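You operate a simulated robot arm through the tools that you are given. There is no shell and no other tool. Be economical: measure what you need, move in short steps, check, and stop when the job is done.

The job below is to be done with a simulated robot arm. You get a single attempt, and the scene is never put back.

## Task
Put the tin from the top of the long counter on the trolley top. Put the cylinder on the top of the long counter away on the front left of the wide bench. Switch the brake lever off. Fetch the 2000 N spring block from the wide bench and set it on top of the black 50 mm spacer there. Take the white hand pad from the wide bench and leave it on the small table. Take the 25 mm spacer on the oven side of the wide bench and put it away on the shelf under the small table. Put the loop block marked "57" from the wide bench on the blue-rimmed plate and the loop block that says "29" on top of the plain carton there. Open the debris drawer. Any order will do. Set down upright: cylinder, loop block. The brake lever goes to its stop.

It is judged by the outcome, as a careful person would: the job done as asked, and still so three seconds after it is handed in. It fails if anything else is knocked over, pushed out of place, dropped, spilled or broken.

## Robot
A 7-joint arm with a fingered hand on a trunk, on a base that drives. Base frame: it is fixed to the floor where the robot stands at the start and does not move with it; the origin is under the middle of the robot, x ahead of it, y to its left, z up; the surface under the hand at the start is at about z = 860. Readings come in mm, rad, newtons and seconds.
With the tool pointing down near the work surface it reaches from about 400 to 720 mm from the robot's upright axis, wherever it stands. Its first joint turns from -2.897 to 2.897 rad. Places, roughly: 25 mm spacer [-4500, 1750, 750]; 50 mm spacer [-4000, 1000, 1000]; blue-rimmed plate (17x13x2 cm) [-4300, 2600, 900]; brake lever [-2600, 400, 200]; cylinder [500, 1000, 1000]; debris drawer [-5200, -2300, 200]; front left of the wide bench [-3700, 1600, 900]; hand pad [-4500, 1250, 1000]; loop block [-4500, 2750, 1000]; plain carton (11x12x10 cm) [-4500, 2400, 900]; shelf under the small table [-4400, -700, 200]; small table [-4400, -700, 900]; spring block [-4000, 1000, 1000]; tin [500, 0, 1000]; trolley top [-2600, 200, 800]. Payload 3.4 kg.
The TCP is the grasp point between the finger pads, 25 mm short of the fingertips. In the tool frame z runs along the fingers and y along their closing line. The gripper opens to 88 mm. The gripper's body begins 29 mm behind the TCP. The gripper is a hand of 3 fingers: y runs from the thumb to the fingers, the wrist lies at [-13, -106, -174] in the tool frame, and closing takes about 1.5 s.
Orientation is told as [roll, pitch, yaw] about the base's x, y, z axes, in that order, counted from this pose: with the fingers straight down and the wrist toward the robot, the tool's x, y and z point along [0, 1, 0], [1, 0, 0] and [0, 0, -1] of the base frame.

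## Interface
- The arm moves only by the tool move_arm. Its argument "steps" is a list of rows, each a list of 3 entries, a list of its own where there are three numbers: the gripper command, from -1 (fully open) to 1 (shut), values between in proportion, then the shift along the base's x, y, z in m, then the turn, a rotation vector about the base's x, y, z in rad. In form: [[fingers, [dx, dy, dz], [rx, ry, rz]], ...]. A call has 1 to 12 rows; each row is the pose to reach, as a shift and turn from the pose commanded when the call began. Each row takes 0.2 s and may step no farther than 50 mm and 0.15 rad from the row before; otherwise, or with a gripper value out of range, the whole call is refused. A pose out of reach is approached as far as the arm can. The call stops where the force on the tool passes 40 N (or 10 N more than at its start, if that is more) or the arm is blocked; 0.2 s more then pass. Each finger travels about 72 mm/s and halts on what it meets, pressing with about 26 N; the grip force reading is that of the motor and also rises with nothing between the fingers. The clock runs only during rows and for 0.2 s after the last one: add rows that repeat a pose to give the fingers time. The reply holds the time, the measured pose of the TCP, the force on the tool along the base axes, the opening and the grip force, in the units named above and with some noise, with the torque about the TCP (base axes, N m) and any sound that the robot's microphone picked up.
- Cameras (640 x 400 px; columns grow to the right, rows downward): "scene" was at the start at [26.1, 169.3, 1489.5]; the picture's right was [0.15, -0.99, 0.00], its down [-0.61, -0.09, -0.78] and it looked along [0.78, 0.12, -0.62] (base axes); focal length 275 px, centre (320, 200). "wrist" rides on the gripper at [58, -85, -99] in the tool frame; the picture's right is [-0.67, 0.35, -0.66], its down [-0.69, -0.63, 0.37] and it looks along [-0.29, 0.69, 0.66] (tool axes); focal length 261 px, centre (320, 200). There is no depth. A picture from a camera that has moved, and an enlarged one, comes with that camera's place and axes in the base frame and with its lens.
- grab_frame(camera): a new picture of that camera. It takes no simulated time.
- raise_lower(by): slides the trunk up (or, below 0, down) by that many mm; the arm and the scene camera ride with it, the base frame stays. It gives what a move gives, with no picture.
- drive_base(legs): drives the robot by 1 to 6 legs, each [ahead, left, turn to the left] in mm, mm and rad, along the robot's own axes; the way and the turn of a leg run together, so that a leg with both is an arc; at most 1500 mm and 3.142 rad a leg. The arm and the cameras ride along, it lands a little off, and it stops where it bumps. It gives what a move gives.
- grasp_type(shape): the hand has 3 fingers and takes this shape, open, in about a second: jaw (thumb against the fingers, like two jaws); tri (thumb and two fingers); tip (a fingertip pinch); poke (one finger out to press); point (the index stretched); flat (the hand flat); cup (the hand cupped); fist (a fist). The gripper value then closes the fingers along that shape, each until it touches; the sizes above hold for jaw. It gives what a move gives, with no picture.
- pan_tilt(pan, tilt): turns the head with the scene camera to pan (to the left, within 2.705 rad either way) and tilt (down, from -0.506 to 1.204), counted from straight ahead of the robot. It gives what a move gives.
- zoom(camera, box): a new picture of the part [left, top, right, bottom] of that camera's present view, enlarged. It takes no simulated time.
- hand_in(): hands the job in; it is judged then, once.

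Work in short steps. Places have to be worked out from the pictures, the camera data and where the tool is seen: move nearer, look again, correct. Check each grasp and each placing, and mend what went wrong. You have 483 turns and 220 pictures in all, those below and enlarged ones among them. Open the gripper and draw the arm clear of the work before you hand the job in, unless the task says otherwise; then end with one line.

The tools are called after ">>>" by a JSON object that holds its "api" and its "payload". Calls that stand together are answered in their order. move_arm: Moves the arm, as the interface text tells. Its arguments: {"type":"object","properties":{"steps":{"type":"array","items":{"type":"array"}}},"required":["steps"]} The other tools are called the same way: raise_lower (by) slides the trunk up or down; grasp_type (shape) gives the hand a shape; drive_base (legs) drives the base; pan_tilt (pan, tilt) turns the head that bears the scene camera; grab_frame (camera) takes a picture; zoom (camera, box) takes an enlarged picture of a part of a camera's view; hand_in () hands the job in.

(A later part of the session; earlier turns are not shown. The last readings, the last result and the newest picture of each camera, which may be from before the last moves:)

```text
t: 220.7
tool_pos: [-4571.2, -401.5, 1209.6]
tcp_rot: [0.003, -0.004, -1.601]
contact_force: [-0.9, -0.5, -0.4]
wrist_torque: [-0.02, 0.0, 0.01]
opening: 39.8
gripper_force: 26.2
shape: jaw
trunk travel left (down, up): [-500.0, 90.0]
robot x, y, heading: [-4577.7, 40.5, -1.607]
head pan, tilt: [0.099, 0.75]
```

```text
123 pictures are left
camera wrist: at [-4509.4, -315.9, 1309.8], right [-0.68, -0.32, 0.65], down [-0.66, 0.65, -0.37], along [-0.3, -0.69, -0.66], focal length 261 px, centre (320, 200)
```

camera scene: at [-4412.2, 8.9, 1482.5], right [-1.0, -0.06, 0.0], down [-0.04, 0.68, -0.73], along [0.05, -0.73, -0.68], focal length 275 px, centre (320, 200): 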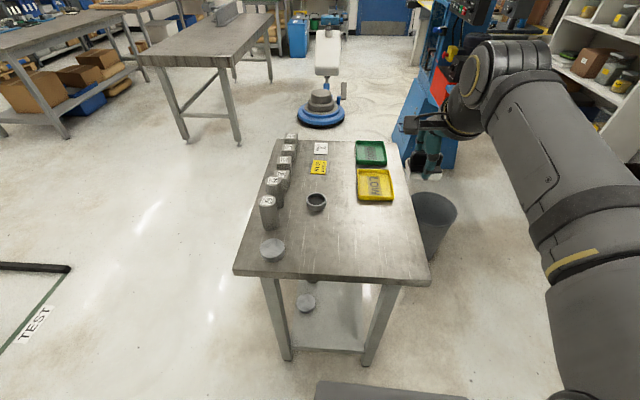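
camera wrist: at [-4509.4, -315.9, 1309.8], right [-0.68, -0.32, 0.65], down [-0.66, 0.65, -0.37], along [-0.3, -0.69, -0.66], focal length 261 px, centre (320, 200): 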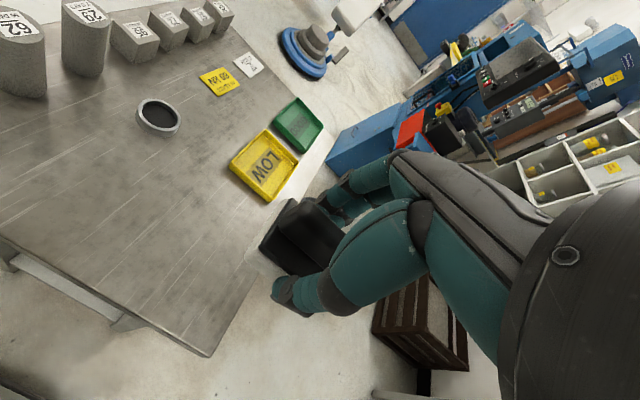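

The table top (z≈860) has free space near its front; I'll place the pad at about (-4510,-510).

>>> {"api": "move_arm", "payload": {"steps": [[1, [0.02, -0.035, -0.02], [0, 0, 0]], [1, [0.04, -0.07, -0.04], [0, 0, 0]], [1, [0.061, -0.109, -0.06], [0, 0, 0]], [1, [0.061, -0.109, -0.105], [0, 0, 0]], [1, [0.061, -0.109, -0.15], [0, 0, 0]], [1, [0.061, -0.109, -0.195], [0, 0, 0]], [1, [0.061, -0.109, -0.24], [0, 0, 0]], [1, [0.061, -0.109, -0.27], [0, 0, 0]], [1, [0.061, -0.109, -0.27], [0, 0, 0]]]}}

>>> {"api": "grab_frame", "payload": {"camera": "wrist"}}

>>> {"api": "zoom", "payload": {"camera": "scene", "box": [220, 120, 460, 300]}}

```text
t: 222.7
tool_pos: [-4509.1, -509.4, 939.1]
tcp_rot: [0.004, -0.003, -1.603]
contact_force: [-1.2, -0.7, -0.5]
wrist_torque: [0.03, 0.01, 0.01]
opening: 39.3
gripper_force: 26.3
shape: jaw
trunk travel left (down, up): [-500.0, 90.0]
robot x, y, heading: [-4581.8, 37.4, -1.607]
head pan, tilt: [0.099, 0.75]
```

```text
122 pictures are left
camera wrist: at [-4448.4, -424.8, 1038.8], right [-0.68, -0.33, 0.65], down [-0.66, 0.65, -0.37], along [-0.3, -0.69, -0.66], focal length 261 px, centre (320, 200)
```

wrist: 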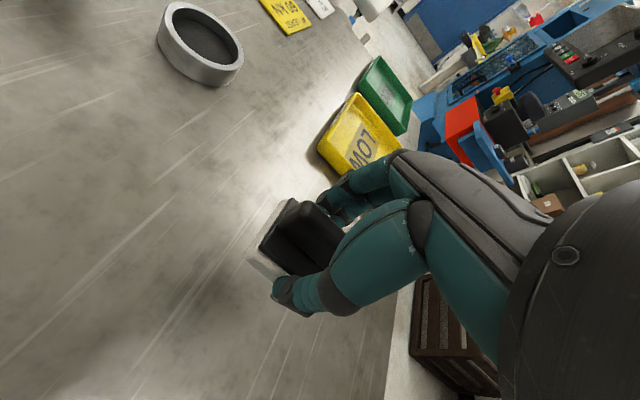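

```text
2.22 times, centred on (340, 210) of scene
camera zoom: at [-4412.2, 8.9, 1482.5], right [-1.0, -0.06, 0.0], down [-0.04, 0.68, -0.73], along [0.05, -0.73, -0.68], focal length 612 px, centre (276, 178)
```

zoom: 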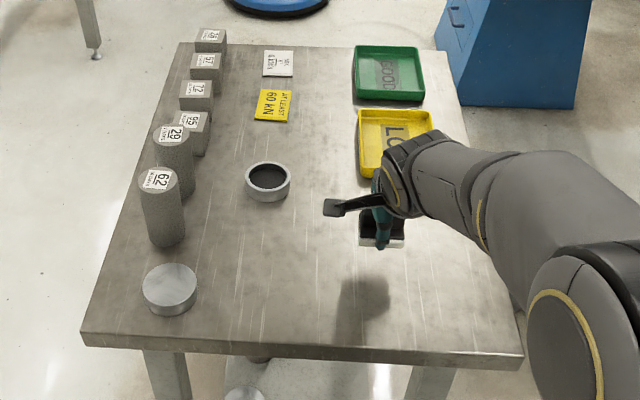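

Still above the top; I lower in small steps to contact.

>>> {"api": "move_arm", "payload": {"steps": [[1, [0, 0, -0.015], [0, 0, 0]], [1, [0, 0, -0.03], [0, 0, 0]], [1, [0, 0, -0.036], [0, 0, 0]], [1, [0, 0, -0.041], [0, 0, 0]], [1, [0, 0, -0.046], [0, 0, 0]], [1, [0, 0, -0.051], [0, 0, 0]], [1, [0, 0, -0.056], [0, 0, 0]], [1, [0, 0, -0.061], [0, 0, 0]], [1, [0, 0, -0.066], [0, 0, 0]], [1, [0, 0, -0.071], [0, 0, 0]]]}}

```text
t: 224.5
tool_pos: [-4508.6, -512.3, 888.3]
tcp_rot: [0.009, -0.027, -1.602]
contact_force: [-0.4, 6.3, 24.5]
wrist_torque: [0.33, 0.03, -0.02]
opening: 41.0
gripper_force: 25.5
shape: jaw
trunk travel left (down, up): [-500.0, 90.0]
robot x, y, heading: [-4581.3, 36.6, -1.606]
head pan, tilt: [0.099, 0.75]
stopped in row 8: the force on the tool passed its limit at 44 N (the readings are from after the stop); the commanded pose is now the measured one
```

Contact at z≈888 (table at about 858). I relieve slightly, open, and rise.

>>> {"api": "move_arm", "payload": {"steps": [[1, [0, 0, 0.002], [0, 0, 0]], [-0.3, [0, 0, 0.002], [0, 0, 0]], [-1, [0, 0, 0.002], [0, 0, 0]], [-1, [0, 0, 0.002], [0, 0, 0]], [-1, [0, 0, 0.002], [0, 0, 0]], [-1, [0, 0, 0.04], [0, 0, 0]], [-1, [0, 0, 0.08], [0, 0, 0]], [-1, [0, 0, 0.12], [0, 0, 0]], [-1, [0, 0, 0.12], [0, 0, 0]]]}}

>>> {"api": "grab_frame", "payload": {"camera": "wrist"}}

```text
t: 226.5
tool_pos: [-4507.6, -509.3, 1001.9]
tcp_rot: [0.008, -0.017, -1.603]
contact_force: [-0.2, 0.2, -0.5]
wrist_torque: [0.0, -0.01, -0.01]
opening: 87.4
gripper_force: 0.1
shape: jaw
trunk travel left (down, up): [-500.0, 90.0]
robot x, y, heading: [-4580.7, 37.3, -1.607]
head pan, tilt: [0.099, 0.75]
```

```text
120 pictures are left
camera wrist: at [-4447.4, -423.6, 1101.8], right [-0.69, -0.32, 0.66], down [-0.66, 0.64, -0.38], along [-0.3, -0.7, -0.65], focal length 261 px, centre (320, 200)
```

wrist: 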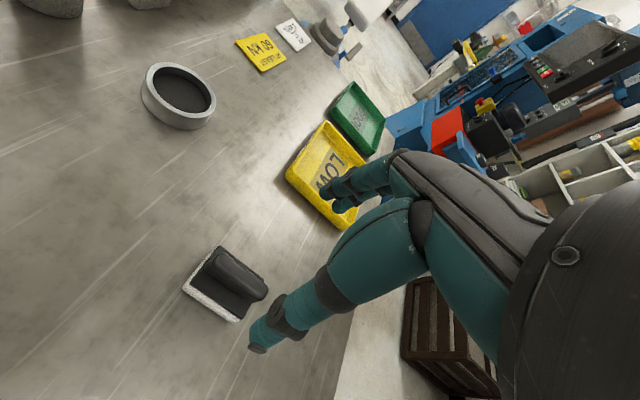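

Pad is on the small table. I straighten and tuck the arm, then drive back behind the bench to its far corner for the loop blocks.

>>> {"api": "move_arm", "payload": {"steps": [[-1, [-0.02, 0.025, 0.04], [-0.008, 0.017, 0]], [-1, [-0.04, 0.05, 0.08], [-0.008, 0.017, 0]], [-1, [-0.05, 0.08, 0.115], [-0.008, 0.017, 0]], [-1, [-0.06, 0.1, 0.15], [-0.008, 0.017, 0]], [-1, [-0.06, 0.11, 0.19], [-0.008, 0.017, 0]], [-1, [-0.06, 0.11, 0.21], [-0.008, 0.017, 0]]]}}

```text
refused: row 1 steps farther than a row can; nothing moved
```

>>> {"api": "move_arm", "payload": {"steps": [[-1, [-0.02, 0.02, 0.035], [-0.008, 0.017, 0]], [-1, [-0.035, 0.04, 0.07], [-0.008, 0.017, 0]], [-1, [-0.045, 0.06, 0.105], [-0.008, 0.017, 0]], [-1, [-0.055, 0.08, 0.14], [-0.008, 0.017, 0]], [-1, [-0.06, 0.1, 0.18], [-0.008, 0.017, 0]], [-1, [-0.06, 0.11, 0.21], [-0.008, 0.017, 0]], [-1, [-0.06, 0.11, 0.21], [-0.008, 0.017, 0]]]}}

>>> {"api": "pan_tilt", "payload": {"pan": -0.3, "tilt": 0.4}}

>>> {"api": "grab_frame", "payload": {"camera": "scene"}}

```text
t: 228.1
tool_pos: [-4568.5, -402.1, 1212.0]
tcp_rot: [-0.01, -0.024, -1.604]
contact_force: [-0.5, 0.1, -0.3]
wrist_torque: [0.01, 0.02, 0.0]
opening: 87.7
gripper_force: 0.0
shape: jaw
trunk travel left (down, up): [-500.0, 90.0]
robot x, y, heading: [-4574.5, 37.9, -1.607]
head pan, tilt: [0.099, 0.75]
```

```text
t: 228.9
tool_pos: [-4569.2, -402.9, 1210.8]
tcp_rot: [-0.006, -0.025, -1.602]
contact_force: [0.9, 1.1, 0.1]
wrist_torque: [0.0, -0.02, 0.0]
opening: 87.7
gripper_force: 0.0
shape: jaw
trunk travel left (down, up): [-500.0, 90.0]
robot x, y, heading: [-4575.9, 40.6, -1.607]
head pan, tilt: [-0.3, 0.4]
```

```text
119 pictures are left
camera scene: at [-4447.9, 4.2, 1513.6], right [-0.94, 0.33, 0.0], down [0.13, 0.37, -0.92], along [-0.3, -0.87, -0.39], focal length 275 px, centre (320, 200)
```

scene: 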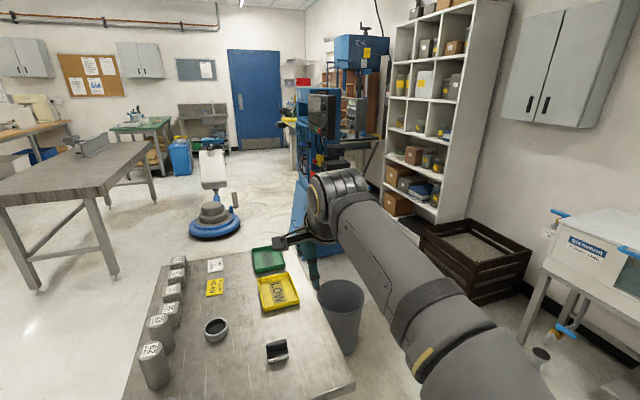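

>>> {"api": "drive_base", "payload": {"legs": [[0, -500, 0], [0, 0, 1.607], [0, 1300, 0], [0, 1050, 0]]}}

>>> {"api": "pan_tilt", "payload": {"pan": 0.1, "tilt": 0.75}}

>>> {"api": "grab_frame", "payload": {"camera": "scene"}}

```text
t: 247.1
tool_pos: [-4571.9, 2455.0, 1211.2]
tcp_rot: [-0.009, -0.026, -0.055]
contact_force: [0.5, 1.3, 0.4]
wrist_torque: [-0.01, 0.01, -0.02]
opening: 87.5
gripper_force: 0.0
shape: jaw
trunk travel left (down, up): [-500.0, 90.0]
robot x, y, heading: [-5010.9, 2457.4, -0.056]
head pan, tilt: [-0.3, 0.4]
```

```text
t: 248.0
tool_pos: [-4570.3, 2454.7, 1212.7]
tcp_rot: [-0.01, -0.027, -0.054]
contact_force: [-0.8, 0.6, -0.5]
wrist_torque: [0.0, 0.01, 0.01]
opening: 87.7
gripper_force: 0.1
shape: jaw
trunk travel left (down, up): [-500.0, 90.0]
robot x, y, heading: [-5009.9, 2455.6, -0.068]
head pan, tilt: [0.099, 0.75]
```

```text
118 pictures are left
camera scene: at [-4979.0, 2618.0, 1482.6], right [0.04, -1.0, 0.0], down [-0.68, -0.03, -0.73], along [0.73, 0.03, -0.68], focal length 275 px, centre (320, 200)
```

scene: 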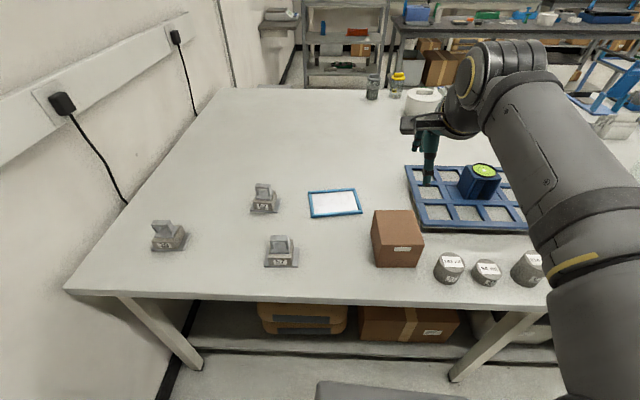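

>>> {"api": "zoom", "payload": {"camera": "scene", "box": [130, 170, 322, 290]}}

>>> {"api": "zoom", "payload": {"camera": "scene", "box": [290, 170, 450, 290]}}

```text
3.33 times, centred on (226, 230) of scene
camera zoom: at [-4979.0, 2618.0, 1482.6], right [0.04, -1.0, 0.0], down [-0.68, -0.03, -0.73], along [0.73, 0.03, -0.68], focal length 918 px, centre (633, 100)
```

zoom: 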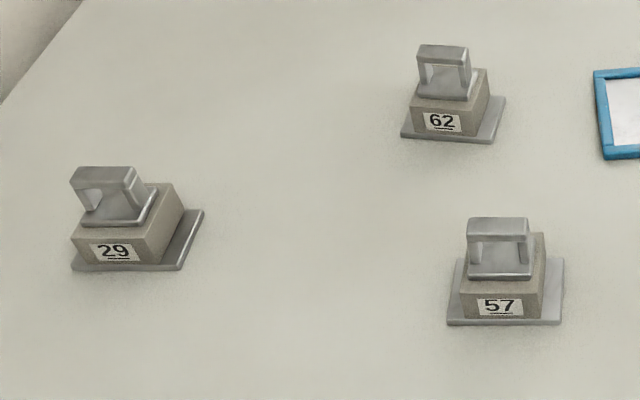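

```text
3.33 times, centred on (370, 230) of scene
camera zoom: at [-4979.0, 2618.0, 1482.6], right [0.04, -1.0, 0.0], down [-0.68, -0.03, -0.73], along [0.73, 0.03, -0.68], focal length 918 px, centre (153, 100)
```

zoom: 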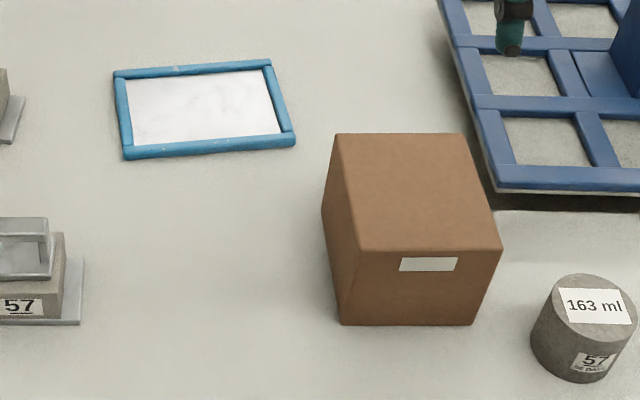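

Blocks: "57" loop top at (-4542,2737,947), "29" at about (-4503,3054); plate centre (-4328,2598); carton top (-4512,2439,960). I shift the base to (-4960,2700) so all are in reach.

>>> {"api": "drive_base", "payload": {"legs": [[35, 247, 0], [0, 0, 0.06]]}}

>>> {"api": "pan_tilt", "payload": {"pan": 0.0, "tilt": 0.85}}

>>> {"api": "grab_frame", "payload": {"camera": "scene"}}

```text
t: 250.2
tool_pos: [-4522.7, 2719.4, 1213.3]
tcp_rot: [-0.009, -0.025, 0.0]
contact_force: [-0.4, 0.0, -0.3]
wrist_torque: [0.01, 0.01, -0.02]
opening: 87.8
gripper_force: 0.0
shape: jaw
trunk travel left (down, up): [-500.0, 90.0]
robot x, y, heading: [-4962.4, 2694.1, -0.005]
head pan, tilt: [0.099, 0.75]
```

```text
t: 250.9
tool_pos: [-4523.4, 2721.1, 1212.1]
tcp_rot: [-0.008, -0.026, 0.001]
contact_force: [-0.5, -1.0, 0.1]
wrist_torque: [0.02, 0.01, -0.04]
opening: 87.6
gripper_force: 0.1
shape: jaw
trunk travel left (down, up): [-500.0, 90.0]
robot x, y, heading: [-4961.5, 2695.7, 0.001]
head pan, tilt: [0.0, 0.85]
```

```text
115 pictures are left
camera scene: at [-4943.5, 2852.9, 1474.6], right [0.0, -1.0, 0.0], down [-0.75, 0.0, -0.66], along [0.66, 0.0, -0.75], focal length 275 px, centre (320, 200)
```

scene: 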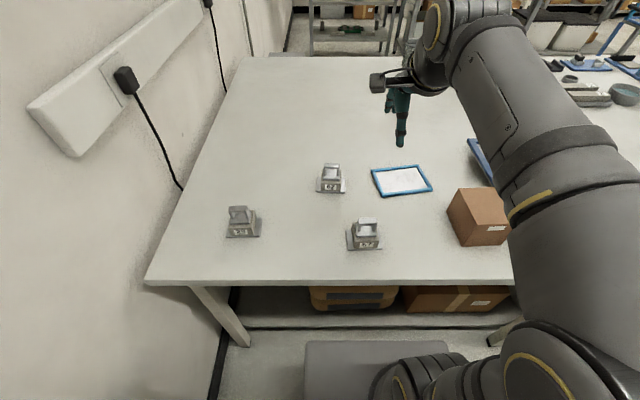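

I move above block "57", correcting the small tool tilt.

>>> {"api": "move_arm", "payload": {"steps": [[-1, [-0.005, 0.005, -0.045], [0.004, 0.012, 0]], [-1, [-0.01, 0.01, -0.09], [0.008, 0.025, 0]], [-1, [-0.019, 0.016, -0.135], [0.008, 0.025, 0]], [-1, [-0.019, 0.016, -0.175], [0.008, 0.025, 0]], [-1, [-0.019, 0.016, -0.175], [0.008, 0.025, 0]]]}}

>>> {"api": "grab_frame", "payload": {"camera": "wrist"}}

>>> {"api": "zoom", "payload": {"camera": "scene", "box": [300, 170, 460, 270]}}

```text
t: 252.1
tool_pos: [-4543.1, 2738.5, 1035.1]
tcp_rot: [-0.001, 0.002, 0.001]
contact_force: [0.1, 0.0, -0.2]
wrist_torque: [0.0, 0.02, -0.03]
opening: 87.9
gripper_force: 0.0
shape: jaw
trunk travel left (down, up): [-500.0, 90.0]
robot x, y, heading: [-4964.3, 2696.4, -0.005]
head pan, tilt: [0.0, 0.85]
```

```text
114 pictures are left
camera wrist: at [-4627.1, 2797.0, 1134.8], right [0.35, -0.67, 0.66], down [-0.63, -0.69, -0.37], along [0.69, -0.29, -0.66], focal length 261 px, centre (320, 200)
```

wrist: 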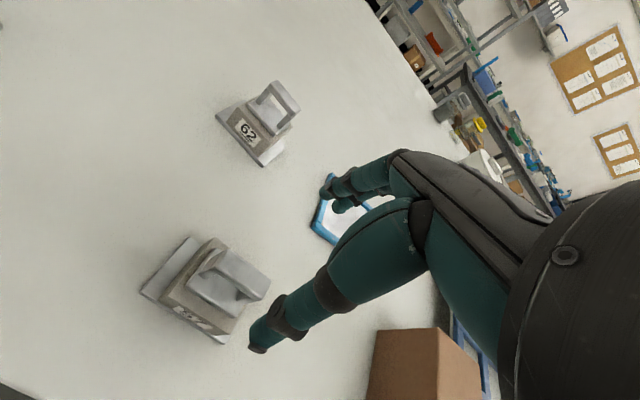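

```text
4.00 times, centred on (380, 220) of scene
camera zoom: at [-4943.5, 2852.9, 1474.5], right [0.0, -1.0, 0.0], down [-0.75, 0.0, -0.66], along [0.66, 0.0, -0.75], focal length 1102 px, centre (80, 120)
```

zoom: 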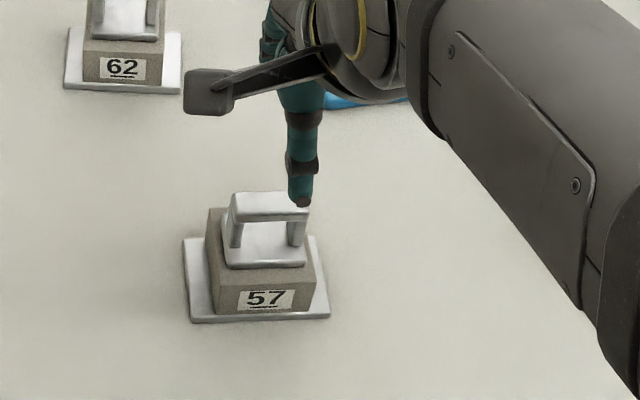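

Loop centre confirmed at (-4545,2740,947). I descend to z≈941 with the fingers astride the strap and close.

>>> {"api": "move_arm", "payload": {"steps": [[-1, [-0.002, 0.001, -0.04], [0, 0, 0]], [-1, [-0.002, 0.001, -0.075], [0, 0, 0]], [-1, [-0.002, 0.001, -0.094], [0, 0, 0]], [0, [-0.002, 0.001, -0.094], [0, 0, 0]], [1, [-0.002, 0.001, -0.094], [0, 0, 0]], [1, [-0.002, 0.001, -0.094], [0, 0, 0]], [1, [-0.002, 0.001, -0.094], [0, 0, 0]], [1, [-0.002, 0.001, -0.094], [0, 0, 0]], [1, [-0.002, 0.001, -0.094], [0, 0, 0]], [1, [-0.002, 0.001, -0.094], [0, 0, 0]]]}}

>>> {"api": "grab_frame", "payload": {"camera": "wrist"}}

```text
t: 254.3
tool_pos: [-4545.2, 2738.9, 942.5]
tcp_rot: [-0.001, 0.0, 0.0]
contact_force: [0.3, -0.2, -5.8]
wrist_torque: [0.01, -0.06, 0.08]
opening: 7.2
gripper_force: 26.1
shape: jaw
trunk travel left (down, up): [-500.0, 90.0]
robot x, y, heading: [-4960.1, 2695.3, -0.002]
head pan, tilt: [0.0, 0.85]
```

```text
112 pictures are left
camera wrist: at [-4629.7, 2798.5, 1042.9], right [0.35, -0.67, 0.66], down [-0.63, -0.69, -0.36], along [0.69, -0.29, -0.66], focal length 261 px, centre (320, 200)
```

wrist: 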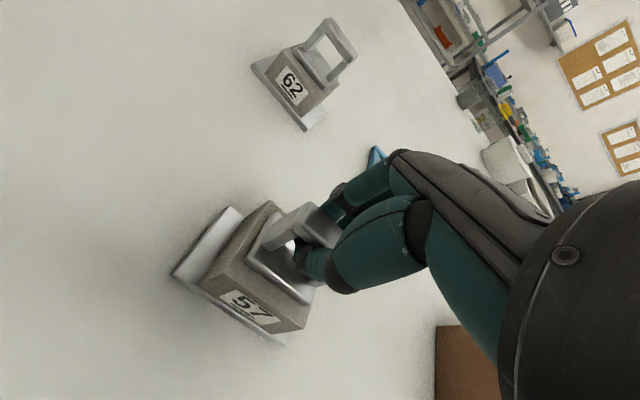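

The fingers closed through the loop under its bar. I lift slightly and check.

>>> {"api": "move_arm", "payload": {"steps": [[1, [0, 0, 0.01], [0, 0, 0]], [1, [0, 0, 0.025], [0, 0, 0]], [1, [0, 0, 0.05], [0, 0, 0]], [1, [0, 0, 0.05], [0, 0, 0]]]}}

>>> {"api": "grab_frame", "payload": {"camera": "wrist"}}

>>> {"api": "zoom", "payload": {"camera": "scene", "box": [300, 150, 460, 270]}}

```text
t: 255.3
tool_pos: [-4542.2, 2739.4, 991.1]
tcp_rot: [0.001, 0.0, 0.001]
contact_force: [0.6, -0.5, -5.6]
wrist_torque: [-0.02, -0.01, 0.0]
opening: 7.2
gripper_force: 25.8
shape: jaw
trunk travel left (down, up): [-500.0, 90.0]
robot x, y, heading: [-4965.5, 2695.8, -0.002]
head pan, tilt: [0.0, 0.85]
```

```text
111 pictures are left
camera wrist: at [-4627.1, 2798.6, 1091.5], right [0.35, -0.67, 0.66], down [-0.63, -0.69, -0.36], along [0.69, -0.29, -0.66], focal length 261 px, centre (320, 200)
```

wrist: 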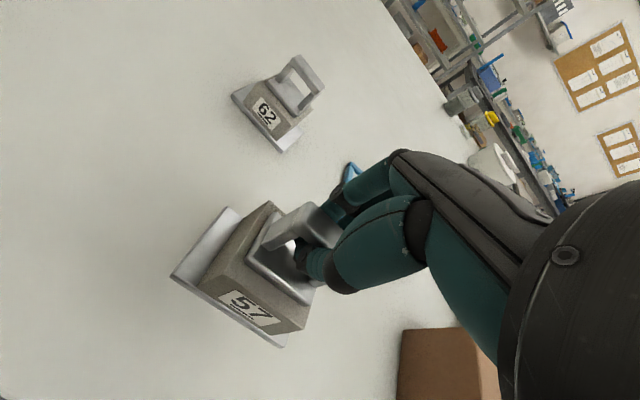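

```text
3.33 times, centred on (380, 210) of scene
camera zoom: at [-4943.1, 2852.9, 1474.5], right [0.0, -1.0, 0.0], down [-0.75, 0.0, -0.66], along [0.66, 0.0, -0.75], focal length 918 px, centre (120, 167)
```

zoom: 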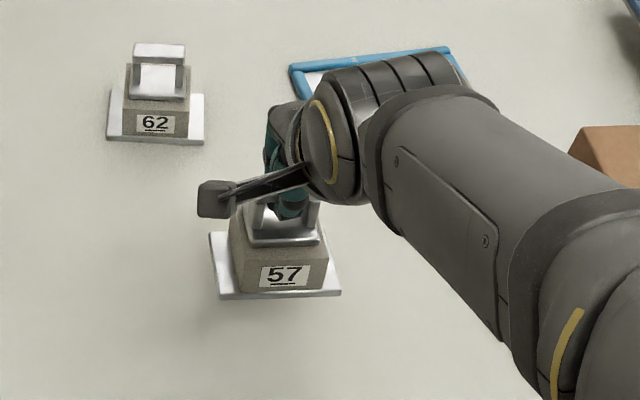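

Held level. I carry it above the plate (centre (-4327,2597)), turned 0.15 rad to match the plate.

>>> {"api": "move_arm", "payload": {"steps": [[1, [0.01, 0, 0.04], [0, 0, 0]], [1, [0.045, -0.028, 0.05], [0, 0, 0.03]], [1, [0.085, -0.055, 0.05], [0, 0, 0.06]], [1, [0.125, -0.082, 0.05], [0, 0, 0.09]], [1, [0.165, -0.11, 0.05], [0, 0, 0.12]], [1, [0.2, -0.13, 0.045], [0, 0, 0.15]], [1, [0.212, -0.138, 0.02], [0, 0, 0.15]], [1, [0.212, -0.138, -0.01], [0, 0, 0.15]], [1, [0.212, -0.138, -0.01], [0, 0, 0.15]]]}}

>>> {"api": "grab_frame", "payload": {"camera": "wrist"}}

>>> {"api": "zoom", "payload": {"camera": "scene", "box": [340, 110, 500, 220]}}

```text
t: 257.3
tool_pos: [-4331.6, 2600.7, 982.6]
tcp_rot: [0.0, 0.001, 0.15]
contact_force: [0.8, 0.3, -6.8]
wrist_torque: [0.03, -0.01, 0.02]
opening: 7.3
gripper_force: 25.5
shape: jaw
trunk travel left (down, up): [-500.0, 90.0]
robot x, y, heading: [-4962.0, 2693.8, -0.002]
head pan, tilt: [0.0, 0.85]
```

```text
109 pictures are left
camera wrist: at [-4424.0, 2646.3, 1082.4], right [0.45, -0.61, 0.66], down [-0.52, -0.77, -0.37], along [0.73, -0.18, -0.66], focal length 261 px, centre (320, 200)
```

wrist: 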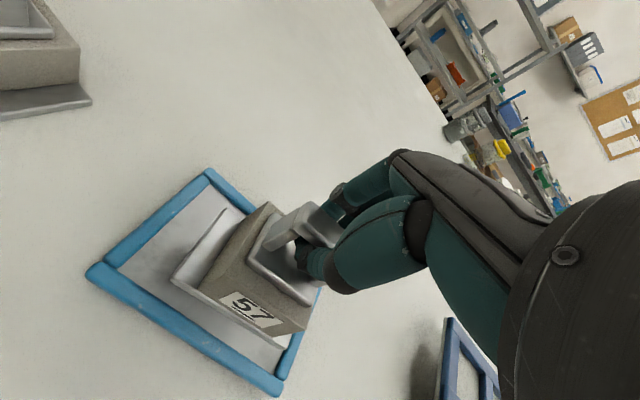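

```text
3.64 times, centred on (420, 165) of scene
camera zoom: at [-4942.7, 2852.7, 1474.5], right [0.0, -1.0, 0.0], down [-0.75, 0.0, -0.66], along [0.66, 0.0, -0.75], focal length 1002 px, centre (-44, 327)
```

zoom: 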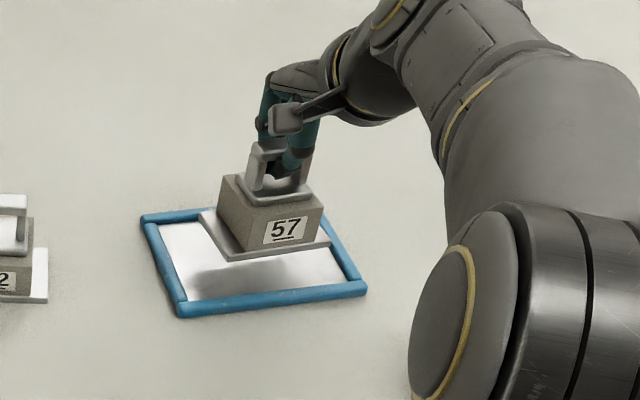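

The orientation matches; I shift by (-7,+5) mm to centre and lower onto the plate.

>>> {"api": "move_arm", "payload": {"steps": [[1, [-0.007, 0.005, -0.008], [0, 0, 0]], [1, [-0.007, 0.005, -0.015], [0, 0, 0]], [1, [-0.007, 0.005, -0.02], [0, 0, 0]], [1, [-0.007, 0.005, -0.025], [0, 0, 0]], [1, [-0.007, 0.005, -0.029], [0, 0, 0]], [1, [-0.007, 0.005, -0.033], [0, 0, 0]], [1, [-0.007, 0.005, -0.037], [0, 0, 0]], [1, [-0.007, 0.005, -0.041], [0, 0, 0]]]}}

>>> {"api": "grab_frame", "payload": {"camera": "wrist"}}

```text
t: 259.1
tool_pos: [-4338.0, 2604.8, 942.6]
tcp_rot: [-0.001, -0.002, 0.15]
contact_force: [-3.0, -1.2, 3.2]
wrist_torque: [0.04, -0.04, -0.03]
opening: 7.0
gripper_force: 25.9
shape: jaw
trunk travel left (down, up): [-500.0, 90.0]
robot x, y, heading: [-4962.6, 2697.3, -0.007]
head pan, tilt: [0.0, 0.85]
```

```text
107 pictures are left
camera wrist: at [-4430.3, 2651.0, 1043.1], right [0.44, -0.61, 0.66], down [-0.52, -0.77, -0.37], along [0.73, -0.18, -0.66], focal length 261 px, centre (320, 200)
```

wrist: 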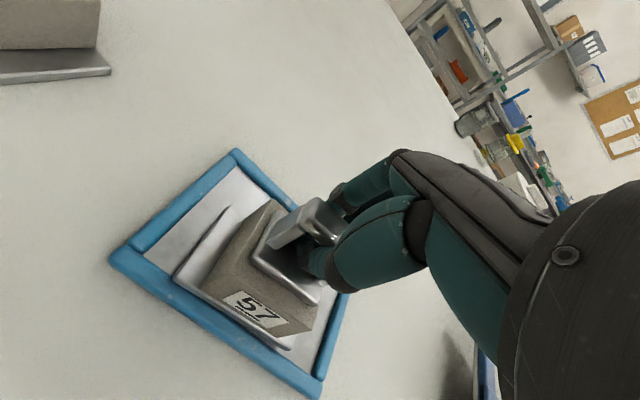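

It has touched down flat inside the rim (z 942.6). I open and rise.

>>> {"api": "move_arm", "payload": {"steps": [[1, [0, 0, -0.001], [0, 0, 0]], [0, [0, 0, -0.001], [0, 0, 0]], [-1, [0, 0, -0.001], [0, 0, 0]], [-1, [0, 0, -0.001], [0, 0, 0]], [-1, [0, 0, -0.001], [0, 0, 0]], [-1, [0, 0, -0.001], [0, 0, 0]], [-1, [0, 0, -0.001], [0, 0, 0]], [-1, [0, 0, 0.03], [0, 0, 0]], [-1, [0, 0, 0.07], [0, 0, 0]], [-1, [0, 0, 0.11], [0, 0, 0]], [-1, [0, 0, 0.11], [0, 0, 0]]]}}

>>> {"api": "grab_frame", "payload": {"camera": "wrist"}}

>>> {"api": "zoom", "payload": {"camera": "scene", "box": [200, 120, 520, 270]}}

```text
t: 261.5
tool_pos: [-4339.2, 2606.3, 1050.2]
tcp_rot: [-0.003, 0.0, 0.149]
contact_force: [-0.5, -0.1, 0.3]
wrist_torque: [0.01, -0.01, 0.02]
opening: 87.5
gripper_force: 0.0
shape: jaw
trunk travel left (down, up): [-500.0, 90.0]
robot x, y, heading: [-4964.4, 2695.1, 0.0]
head pan, tilt: [0.0, 0.85]
```

```text
106 pictures are left
camera wrist: at [-4430.8, 2651.8, 1150.7], right [0.44, -0.61, 0.66], down [-0.52, -0.77, -0.37], along [0.73, -0.18, -0.66], focal length 261 px, centre (320, 200)
```

wrist: 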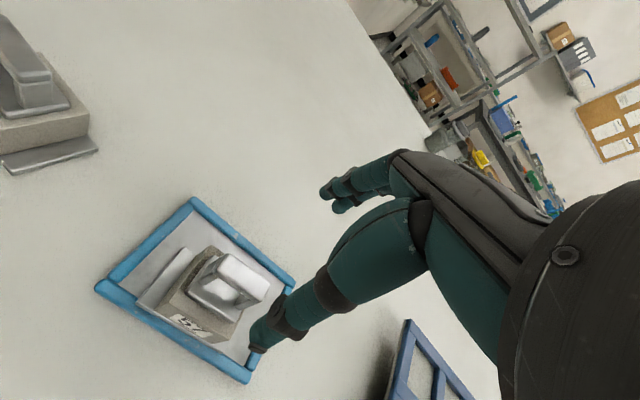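

```text
2.00 times, centred on (360, 195) of scene
camera zoom: at [-4943.6, 2852.9, 1474.5], right [0.0, -1.0, 0.0], down [-0.75, 0.0, -0.66], along [0.66, 0.0, -0.75], focal length 551 px, centre (240, 210)
```

zoom: 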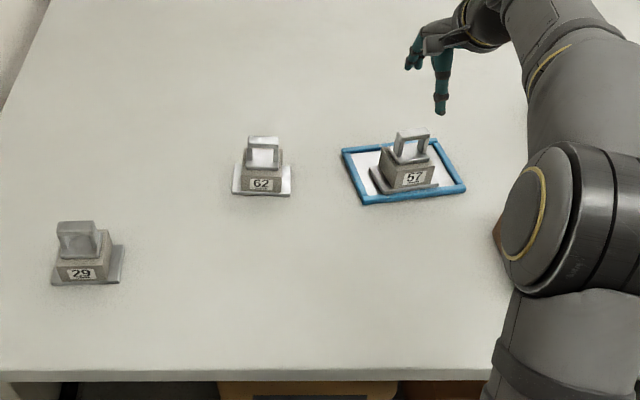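

"57" sits well on the plate. I move across to "29" at about (-4509,3054).

>>> {"api": "move_arm", "payload": {"steps": [[-1, [-0.017, 0.045, 0.01], [0, 0, -0.02]], [-1, [-0.034, 0.09, 0.01], [0, 0, -0.04]], [-1, [-0.051, 0.135, 0.01], [0, 0, -0.06]], [-1, [-0.068, 0.18, 0.01], [0, 0, -0.08]], [-1, [-0.085, 0.225, 0.01], [0, 0, -0.1]], [-1, [-0.102, 0.27, 0.01], [0, 0, -0.12]], [-1, [-0.119, 0.315, 0.01], [0, 0, -0.15]], [-1, [-0.136, 0.36, 0.0], [0, 0, -0.15]], [-1, [-0.153, 0.405, 0.0], [0, 0, -0.15]], [-1, [-0.17, 0.448, -0.01], [0, 0, -0.15]], [-1, [-0.17, 0.448, -0.01], [0, 0, -0.15]]]}}

>>> {"api": "grab_frame", "payload": {"camera": "wrist"}}

>>> {"api": "zoom", "payload": {"camera": "scene", "box": [180, 170, 300, 250]}}

```text
t: 263.9
tool_pos: [-4508.3, 3053.7, 1043.4]
tcp_rot: [-0.002, 0.0, 0.001]
contact_force: [0.4, 0.9, 0.3]
wrist_torque: [-0.01, 0.03, 0.05]
opening: 87.4
gripper_force: 0.0
shape: jaw
trunk travel left (down, up): [-500.0, 90.0]
robot x, y, heading: [-4965.4, 2695.1, -0.005]
head pan, tilt: [0.0, 0.85]
```

```text
104 pictures are left
camera wrist: at [-4592.9, 3113.5, 1144.4], right [0.35, -0.67, 0.66], down [-0.63, -0.69, -0.37], along [0.69, -0.29, -0.66], focal length 261 px, centre (320, 200)
```

wrist: 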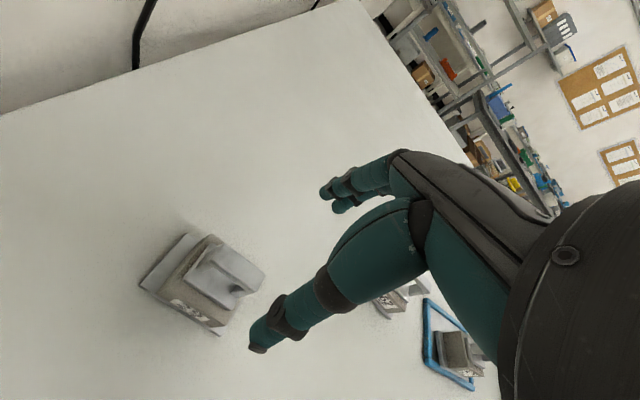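

```text
5.00 times, centred on (240, 210) of scene
camera zoom: at [-4943.6, 2853.1, 1474.5], right [0.0, -1.0, 0.0], down [-0.75, 0.0, -0.66], along [0.66, 0.0, -0.75], focal length 1377 px, centre (720, 150)
```

zoom: 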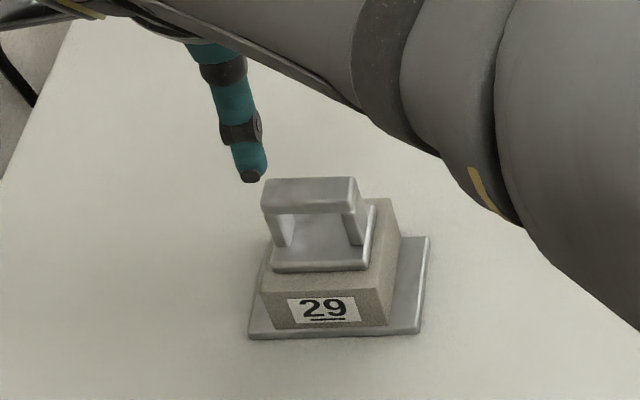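

Loop "29" centre at about (-4508,3060). I descend with +6 mm in y and close.

>>> {"api": "move_arm", "payload": {"steps": [[-1, [0, 0.005, -0.04], [0, 0, 0]], [-1, [0, 0.005, -0.08], [0, 0, 0]], [-1, [0, 0.005, -0.101], [0, 0, 0]], [0, [0, 0.005, -0.101], [0, 0, 0]], [1, [0, 0.005, -0.101], [0, 0, 0]], [1, [0, 0.005, -0.101], [0, 0, 0]], [1, [0, 0.005, -0.101], [0, 0, 0]], [1, [0, 0.005, -0.101], [0, 0, 0]], [1, [0, 0.005, -0.101], [0, 0, 0]], [1, [0, 0.005, -0.101], [0, 0, 0]]]}}

>>> {"api": "move_arm", "payload": {"steps": [[1, [0, 0, 0.01], [0, 0, 0]], [1, [0, 0, 0.03], [0, 0, 0]], [1, [0, 0, 0.06], [0, 0, 0]], [1, [0, 0, 0.06], [0, 0, 0]]]}}

>>> {"api": "grab_frame", "payload": {"camera": "wrist"}}

```text
t: 266.1
tool_pos: [-4507.2, 3057.4, 940.4]
tcp_rot: [-0.001, 0.0, 0.0]
contact_force: [0.0, -0.3, -0.1]
wrist_torque: [0.05, -0.03, -0.02]
opening: 9.4
gripper_force: 25.8
shape: jaw
trunk travel left (down, up): [-500.0, 90.0]
robot x, y, heading: [-4963.9, 2694.8, -0.002]
head pan, tilt: [0.0, 0.85]
```

```text
t: 267.1
tool_pos: [-4509.0, 3055.5, 1001.9]
tcp_rot: [-0.001, -0.001, 0.001]
contact_force: [0.0, -1.1, -5.6]
wrist_torque: [-0.02, -0.02, 0.0]
opening: 9.5
gripper_force: 26.2
shape: jaw
trunk travel left (down, up): [-500.0, 90.0]
robot x, y, heading: [-4961.7, 2696.1, -0.005]
head pan, tilt: [0.0, 0.85]
```

```text
102 pictures are left
camera wrist: at [-4592.8, 3114.8, 1101.7], right [0.35, -0.67, 0.66], down [-0.63, -0.69, -0.36], along [0.69, -0.29, -0.66], focal length 261 px, centre (320, 200)
```

wrist: 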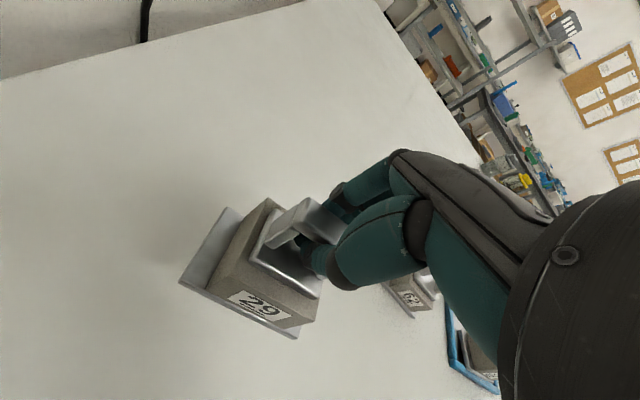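

Held. I raise it and carry it across to above the carton (centre (-4508,2438), top 960).

>>> {"api": "move_arm", "payload": {"steps": [[1, [0, -0.01, 0.045], [0, 0, 0]], [1, [0, -0.04, 0.08], [0, 0, 0]], [1, [0, -0.088, 0.085], [0, 0, 0]], [1, [0, -0.136, 0.085], [0, 0, 0]], [1, [0, -0.184, 0.085], [0, 0, 0]], [1, [0, -0.232, 0.085], [0, 0, 0]], [1, [0, -0.28, 0.085], [0, 0, 0]], [1, [0, -0.328, 0.085], [0, 0, 0]], [1, [0, -0.376, 0.085], [0, 0, 0]], [1, [0, -0.424, 0.085], [0, 0, 0]], [1, [0, -0.472, 0.085], [0, 0, 0]]]}}

>>> {"api": "move_arm", "payload": {"steps": [[1, [0, -0.045, 0], [0, 0, 0]], [1, [-0.002, -0.09, 0], [0, 0, 0]], [1, [-0.003, -0.13, 0], [0, 0, 0]], [1, [-0.003, -0.145, 0], [0, 0, 0]], [1, [-0.003, -0.145, 0], [0, 0, 0]]]}}

>>> {"api": "pan_tilt", "payload": {"pan": -0.35, "tilt": 0.75}}

>>> {"api": "grab_frame", "payload": {"camera": "scene"}}

>>> {"api": "grab_frame", "payload": {"camera": "wrist"}}

```text
t: 269.5
tool_pos: [-4512.4, 2581.8, 1085.3]
tcp_rot: [-0.001, 0.0, 0.0]
contact_force: [0.6, 0.4, -6.3]
wrist_torque: [0.02, -0.03, -0.02]
opening: 9.2
gripper_force: 26.1
shape: jaw
trunk travel left (down, up): [-500.0, 90.0]
robot x, y, heading: [-4966.7, 2696.6, -0.008]
head pan, tilt: [0.0, 0.85]
```

```text
t: 270.7
tool_pos: [-4512.6, 2438.9, 1086.1]
tcp_rot: [0.0, 0.0, 0.003]
contact_force: [0.5, -0.2, -7.0]
wrist_torque: [0.05, 0.0, 0.02]
opening: 9.4
gripper_force: 25.9
shape: jaw
trunk travel left (down, up): [-500.0, 90.0]
robot x, y, heading: [-4966.4, 2700.5, -0.009]
head pan, tilt: [0.0, 0.85]
```

```text
t: 271.5
tool_pos: [-4512.2, 2438.2, 1085.4]
tcp_rot: [-0.001, 0.001, 0.0]
contact_force: [-0.4, 1.5, -6.1]
wrist_torque: [0.01, 0.08, 0.01]
opening: 9.3
gripper_force: 26.1
shape: jaw
trunk travel left (down, up): [-500.0, 90.0]
robot x, y, heading: [-4961.9, 2695.4, -0.003]
head pan, tilt: [-0.351, 0.75]
```

```text
101 pictures are left
camera scene: at [-4943.4, 2824.1, 1482.5], right [-0.35, -0.94, 0.0], down [-0.64, 0.24, -0.73], along [0.69, -0.25, -0.68], focal length 275 px, centre (320, 200)
```

scene: 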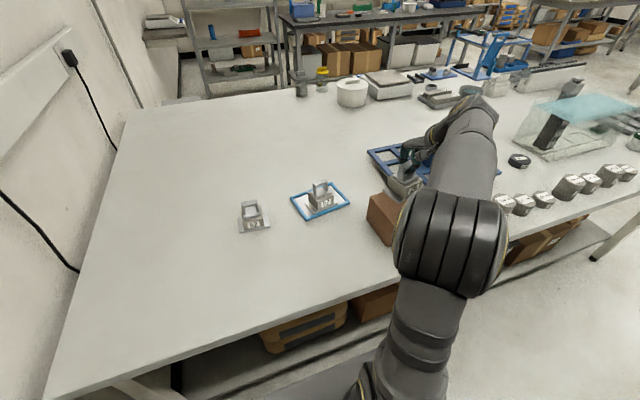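

```text
100 pictures are left
camera wrist: at [-4597.1, 2497.5, 1187.0], right [0.35, -0.67, 0.66], down [-0.63, -0.69, -0.37], along [0.69, -0.29, -0.66], focal length 261 px, centre (320, 200)
```

wrist: 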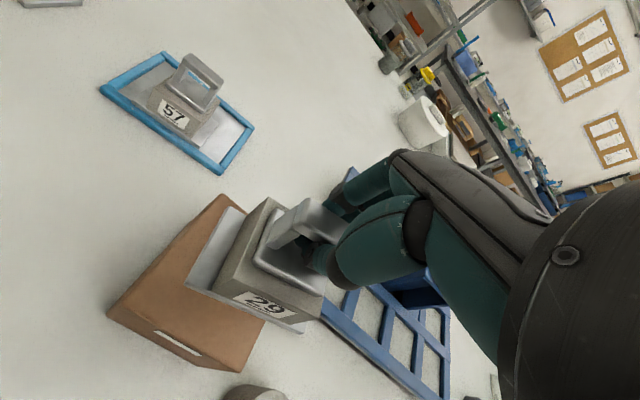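

The carton corners confirm its centre at (-4510,2438). I lower onto it.

>>> {"api": "move_arm", "payload": {"steps": [[1, [-0.001, 0, -0.02], [0, 0, 0]], [1, [-0.001, 0, -0.033], [0, 0, 0]], [1, [-0.001, 0, -0.038], [0, 0, 0]], [1, [-0.001, 0, -0.042], [0, 0, 0]], [1, [-0.001, 0, -0.045], [0, 0, 0]], [1, [-0.001, 0, -0.047], [0, 0, 0]]]}}

>>> {"api": "grab_frame", "payload": {"camera": "wrist"}}

```text
t: 272.9
tool_pos: [-4511.7, 2441.7, 1040.0]
tcp_rot: [0.0, 0.0, 0.001]
contact_force: [-0.5, -0.2, -7.6]
wrist_torque: [0.01, 0.03, -0.02]
opening: 9.1
gripper_force: 25.8
shape: jaw
trunk travel left (down, up): [-500.0, 90.0]
robot x, y, heading: [-4961.5, 2693.2, -0.003]
head pan, tilt: [-0.351, 0.75]
```

```text
99 pictures are left
camera wrist: at [-4596.7, 2499.7, 1140.0], right [0.35, -0.67, 0.66], down [-0.63, -0.69, -0.37], along [0.69, -0.29, -0.66], focal length 261 px, centre (320, 200)
```

wrist: 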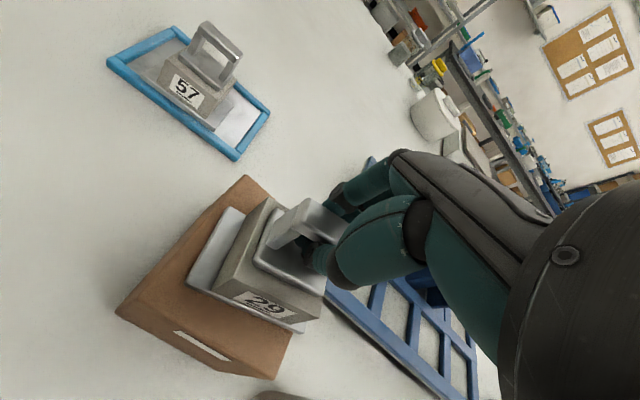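

Not yet touching (weight still carried). I go down a bit further in 2 mm steps.

>>> {"api": "move_arm", "payload": {"steps": [[1, [0, 0, -0.002], [0, 0, 0]], [1, [0, 0, -0.004], [0, 0, 0]], [1, [0, 0, -0.006], [0, 0, 0]], [1, [0, 0, -0.006], [0, 0, 0]]]}}

```text
t: 273.9
tool_pos: [-4513.4, 2440.5, 1032.5]
tcp_rot: [-0.002, -0.003, -0.001]
contact_force: [-2.9, -4.4, 6.9]
wrist_torque: [0.08, -0.04, -0.02]
opening: 9.8
gripper_force: 25.7
shape: jaw
trunk travel left (down, up): [-500.0, 90.0]
robot x, y, heading: [-4960.7, 2695.3, -0.006]
head pan, tilt: [-0.351, 0.75]
```

Contact (force reversed to +7). I open and rise.

>>> {"api": "move_arm", "payload": {"steps": [[0.5, [0, 0, 0.001], [0, 0, 0]], [-0.3, [0, 0, 0.001], [0, 0, 0]], [-1, [0, 0, 0.001], [0, 0, 0]], [-1, [0, 0, 0.001], [0, 0, 0]], [-1, [0, 0, 0.001], [0, 0, 0]], [-1, [0, 0, 0.001], [0, 0, 0]], [-1, [0, 0, 0.03], [0, 0, 0]], [-1, [0, 0, 0.07], [0, 0, 0]], [-1, [0, 0, 0.11], [0, 0, 0]], [-1, [0, 0, 0.15], [0, 0, 0]], [-1, [0, 0, 0.15], [0, 0, 0]]]}}

>>> {"api": "grab_frame", "payload": {"camera": "wrist"}}

```text
t: 276.3
tool_pos: [-4512.3, 2443.2, 1183.9]
tcp_rot: [-0.001, 0.001, 0.0]
contact_force: [0.6, -0.6, -0.1]
wrist_torque: [0.0, -0.02, -0.02]
opening: 87.5
gripper_force: 0.1
shape: jaw
trunk travel left (down, up): [-500.0, 90.0]
robot x, y, heading: [-4964.5, 2698.4, -0.004]
head pan, tilt: [-0.351, 0.75]
```

```text
98 pictures are left
camera wrist: at [-4596.6, 2501.8, 1284.2], right [0.35, -0.67, 0.66], down [-0.63, -0.69, -0.37], along [0.69, -0.29, -0.66], focal length 261 px, centre (320, 200)
```

wrist: 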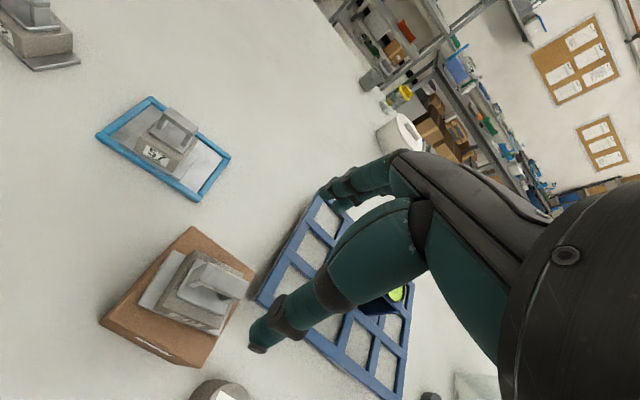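

Both blocks are placed well. I drive along the back (arm high above everything) to the 25 mm spacer.

>>> {"api": "drive_base", "payload": {"legs": [[0, -890, 0]]}}

>>> {"api": "move_arm", "payload": {"steps": [[-1, [0.01, 0.045, 0], [0, 0, 0]], [-1, [0.02, 0.09, 0], [0, 0, 0]], [-1, [0.04, 0.13, 0], [0, 0, 0]], [-1, [0.06, 0.17, 0], [0, 0, 0]], [-1, [0.08, 0.21, 0], [0, 0, 0]], [-1, [0.1, 0.25, 0], [0, 0, 0]], [-1, [0.1, 0.25, -0.04], [0, 0, 0]], [-1, [0.1, 0.25, -0.08], [0, 0, 0]], [-1, [0.1, 0.25, -0.08], [0, 0, 0]]]}}

>>> {"api": "pan_tilt", "payload": {"pan": 0.0, "tilt": 0.75}}

>>> {"api": "grab_frame", "payload": {"camera": "scene"}}

>>> {"api": "grab_frame", "payload": {"camera": "wrist"}}

```text
t: 281.0
tool_pos: [-4532.0, 1551.2, 1182.9]
tcp_rot: [0.0, 0.0, -0.023]
contact_force: [-0.2, -0.1, 0.2]
wrist_torque: [-0.04, -0.01, -0.03]
opening: 87.6
gripper_force: 0.0
shape: jaw
trunk travel left (down, up): [-500.0, 90.0]
robot x, y, heading: [-4974.6, 1812.7, -0.026]
head pan, tilt: [-0.351, 0.75]
```

```text
t: 283.0
tool_pos: [-4434.4, 1801.9, 1104.2]
tcp_rot: [-0.002, -0.001, -0.023]
contact_force: [0.3, 0.7, 0.5]
wrist_torque: [-0.02, 0.01, 0.0]
opening: 87.7
gripper_force: 0.0
shape: jaw
trunk travel left (down, up): [-500.0, 90.0]
robot x, y, heading: [-4973.6, 1810.4, -0.028]
head pan, tilt: [-0.351, 0.75]
```

```text
t: 283.8
tool_pos: [-4433.8, 1800.6, 1105.0]
tcp_rot: [-0.001, 0.0, -0.023]
contact_force: [0.0, 0.3, -0.2]
wrist_torque: [-0.02, -0.02, -0.03]
opening: 87.6
gripper_force: 0.0
shape: jaw
trunk travel left (down, up): [-500.0, 90.0]
robot x, y, heading: [-4974.1, 1813.6, -0.021]
head pan, tilt: [0.0, 0.75]
```

```text
97 pictures are left
camera scene: at [-4948.4, 1971.0, 1482.6], right [-0.03, -1.0, 0.0], down [-0.68, 0.02, -0.73], along [0.73, -0.02, -0.68], focal length 275 px, centre (320, 200)
```

scene: 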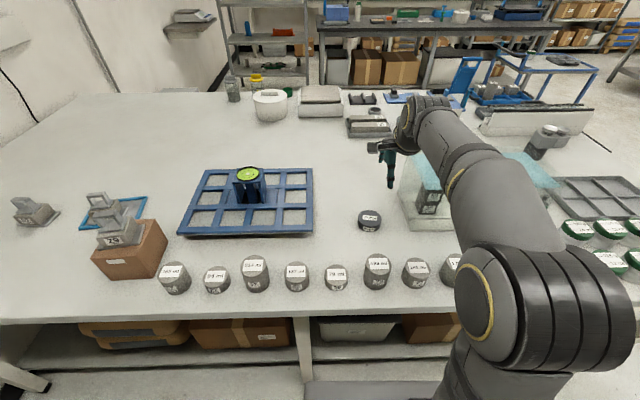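

```text
96 pictures are left
camera wrist: at [-4517.4, 1863.1, 1205.3], right [0.33, -0.68, 0.66], down [-0.65, -0.67, -0.37], along [0.69, -0.3, -0.66], focal length 261 px, centre (320, 200)
```

wrist: 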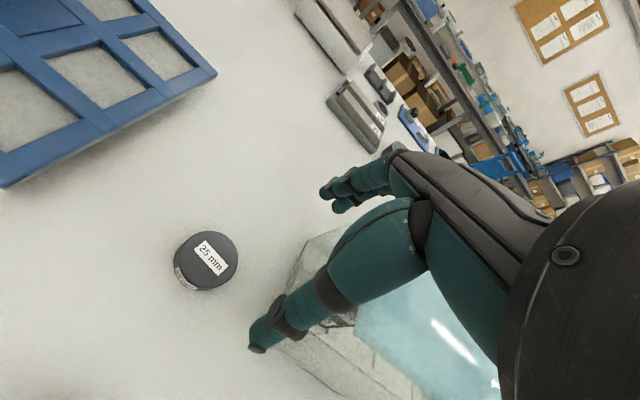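

Spacer confirmed at (-4388,1810). I descend over it and close at z≈888.

>>> {"api": "move_arm", "payload": {"steps": [[-1, [0.02, 0.004, -0.04], [0, 0, 0]], [-1, [0.035, 0.007, -0.08], [0, 0, 0]], [-1, [0.046, 0.009, -0.12], [0, 0, 0]], [-1, [0.046, 0.009, -0.16], [0, 0, 0]], [-1, [0.046, 0.009, -0.2], [0, 0, 0]], [-1, [0.046, 0.009, -0.216], [0, 0, 0]], [-1, [0.046, 0.009, -0.216], [0, 0, 0]]]}}

>>> {"api": "grab_frame", "payload": {"camera": "wrist"}}

```text
t: 285.4
tool_pos: [-4388.4, 1808.9, 888.3]
tcp_rot: [-0.001, -0.001, -0.022]
contact_force: [0.3, 0.6, 0.3]
wrist_torque: [-0.03, -0.01, 0.0]
opening: 87.9
gripper_force: 0.1
shape: jaw
trunk travel left (down, up): [-500.0, 90.0]
robot x, y, heading: [-4975.9, 1815.0, -0.029]
head pan, tilt: [0.0, 0.75]
```

```text
95 pictures are left
camera wrist: at [-4470.3, 1869.6, 989.0], right [0.33, -0.68, 0.66], down [-0.65, -0.67, -0.37], along [0.69, -0.3, -0.66], focal length 261 px, centre (320, 200)
```

wrist: 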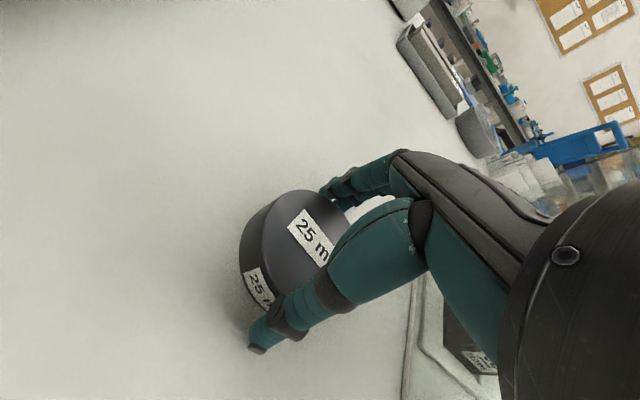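

The disc is between thumb and fingers. I close and lift.

>>> {"api": "move_arm", "payload": {"steps": [[0, [0, 0, 0], [0, 0, 0]], [1, [0, 0, 0], [0, 0, 0]], [1, [0, 0, 0], [0, 0, 0]], [1, [0, 0, 0], [0, 0, 0]], [1, [0, 0, 0], [0, 0, 0]], [1, [0, 0, 0], [0, 0, 0]], [1, [0, 0, 0.04], [0, 0, 0]], [1, [0, 0, 0.085], [0, 0, 0]], [1, [0, 0, 0.13], [0, 0, 0]], [1, [0, 0, 0.13], [0, 0, 0]]]}}

>>> {"api": "grab_frame", "payload": {"camera": "wrist"}}

```text
t: 287.6
tool_pos: [-4381.2, 1806.0, 1013.7]
tcp_rot: [-0.001, 0.001, -0.023]
contact_force: [0.0, 0.1, -7.6]
wrist_torque: [0.0, -0.01, 0.04]
opening: 62.4
gripper_force: 26.4
shape: jaw
trunk travel left (down, up): [-500.0, 90.0]
robot x, y, heading: [-4975.7, 1813.5, -0.023]
head pan, tilt: [0.0, 0.75]
```

```text
94 pictures are left
camera wrist: at [-4464.2, 1867.3, 1115.1], right [0.33, -0.68, 0.66], down [-0.65, -0.67, -0.36], along [0.69, -0.3, -0.66], focal length 261 px, centre (320, 200)
```

wrist: 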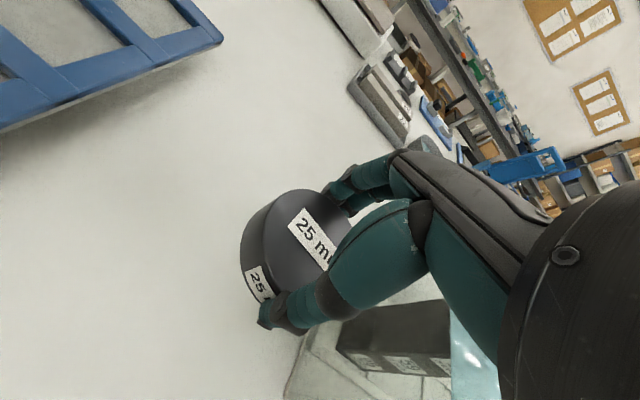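

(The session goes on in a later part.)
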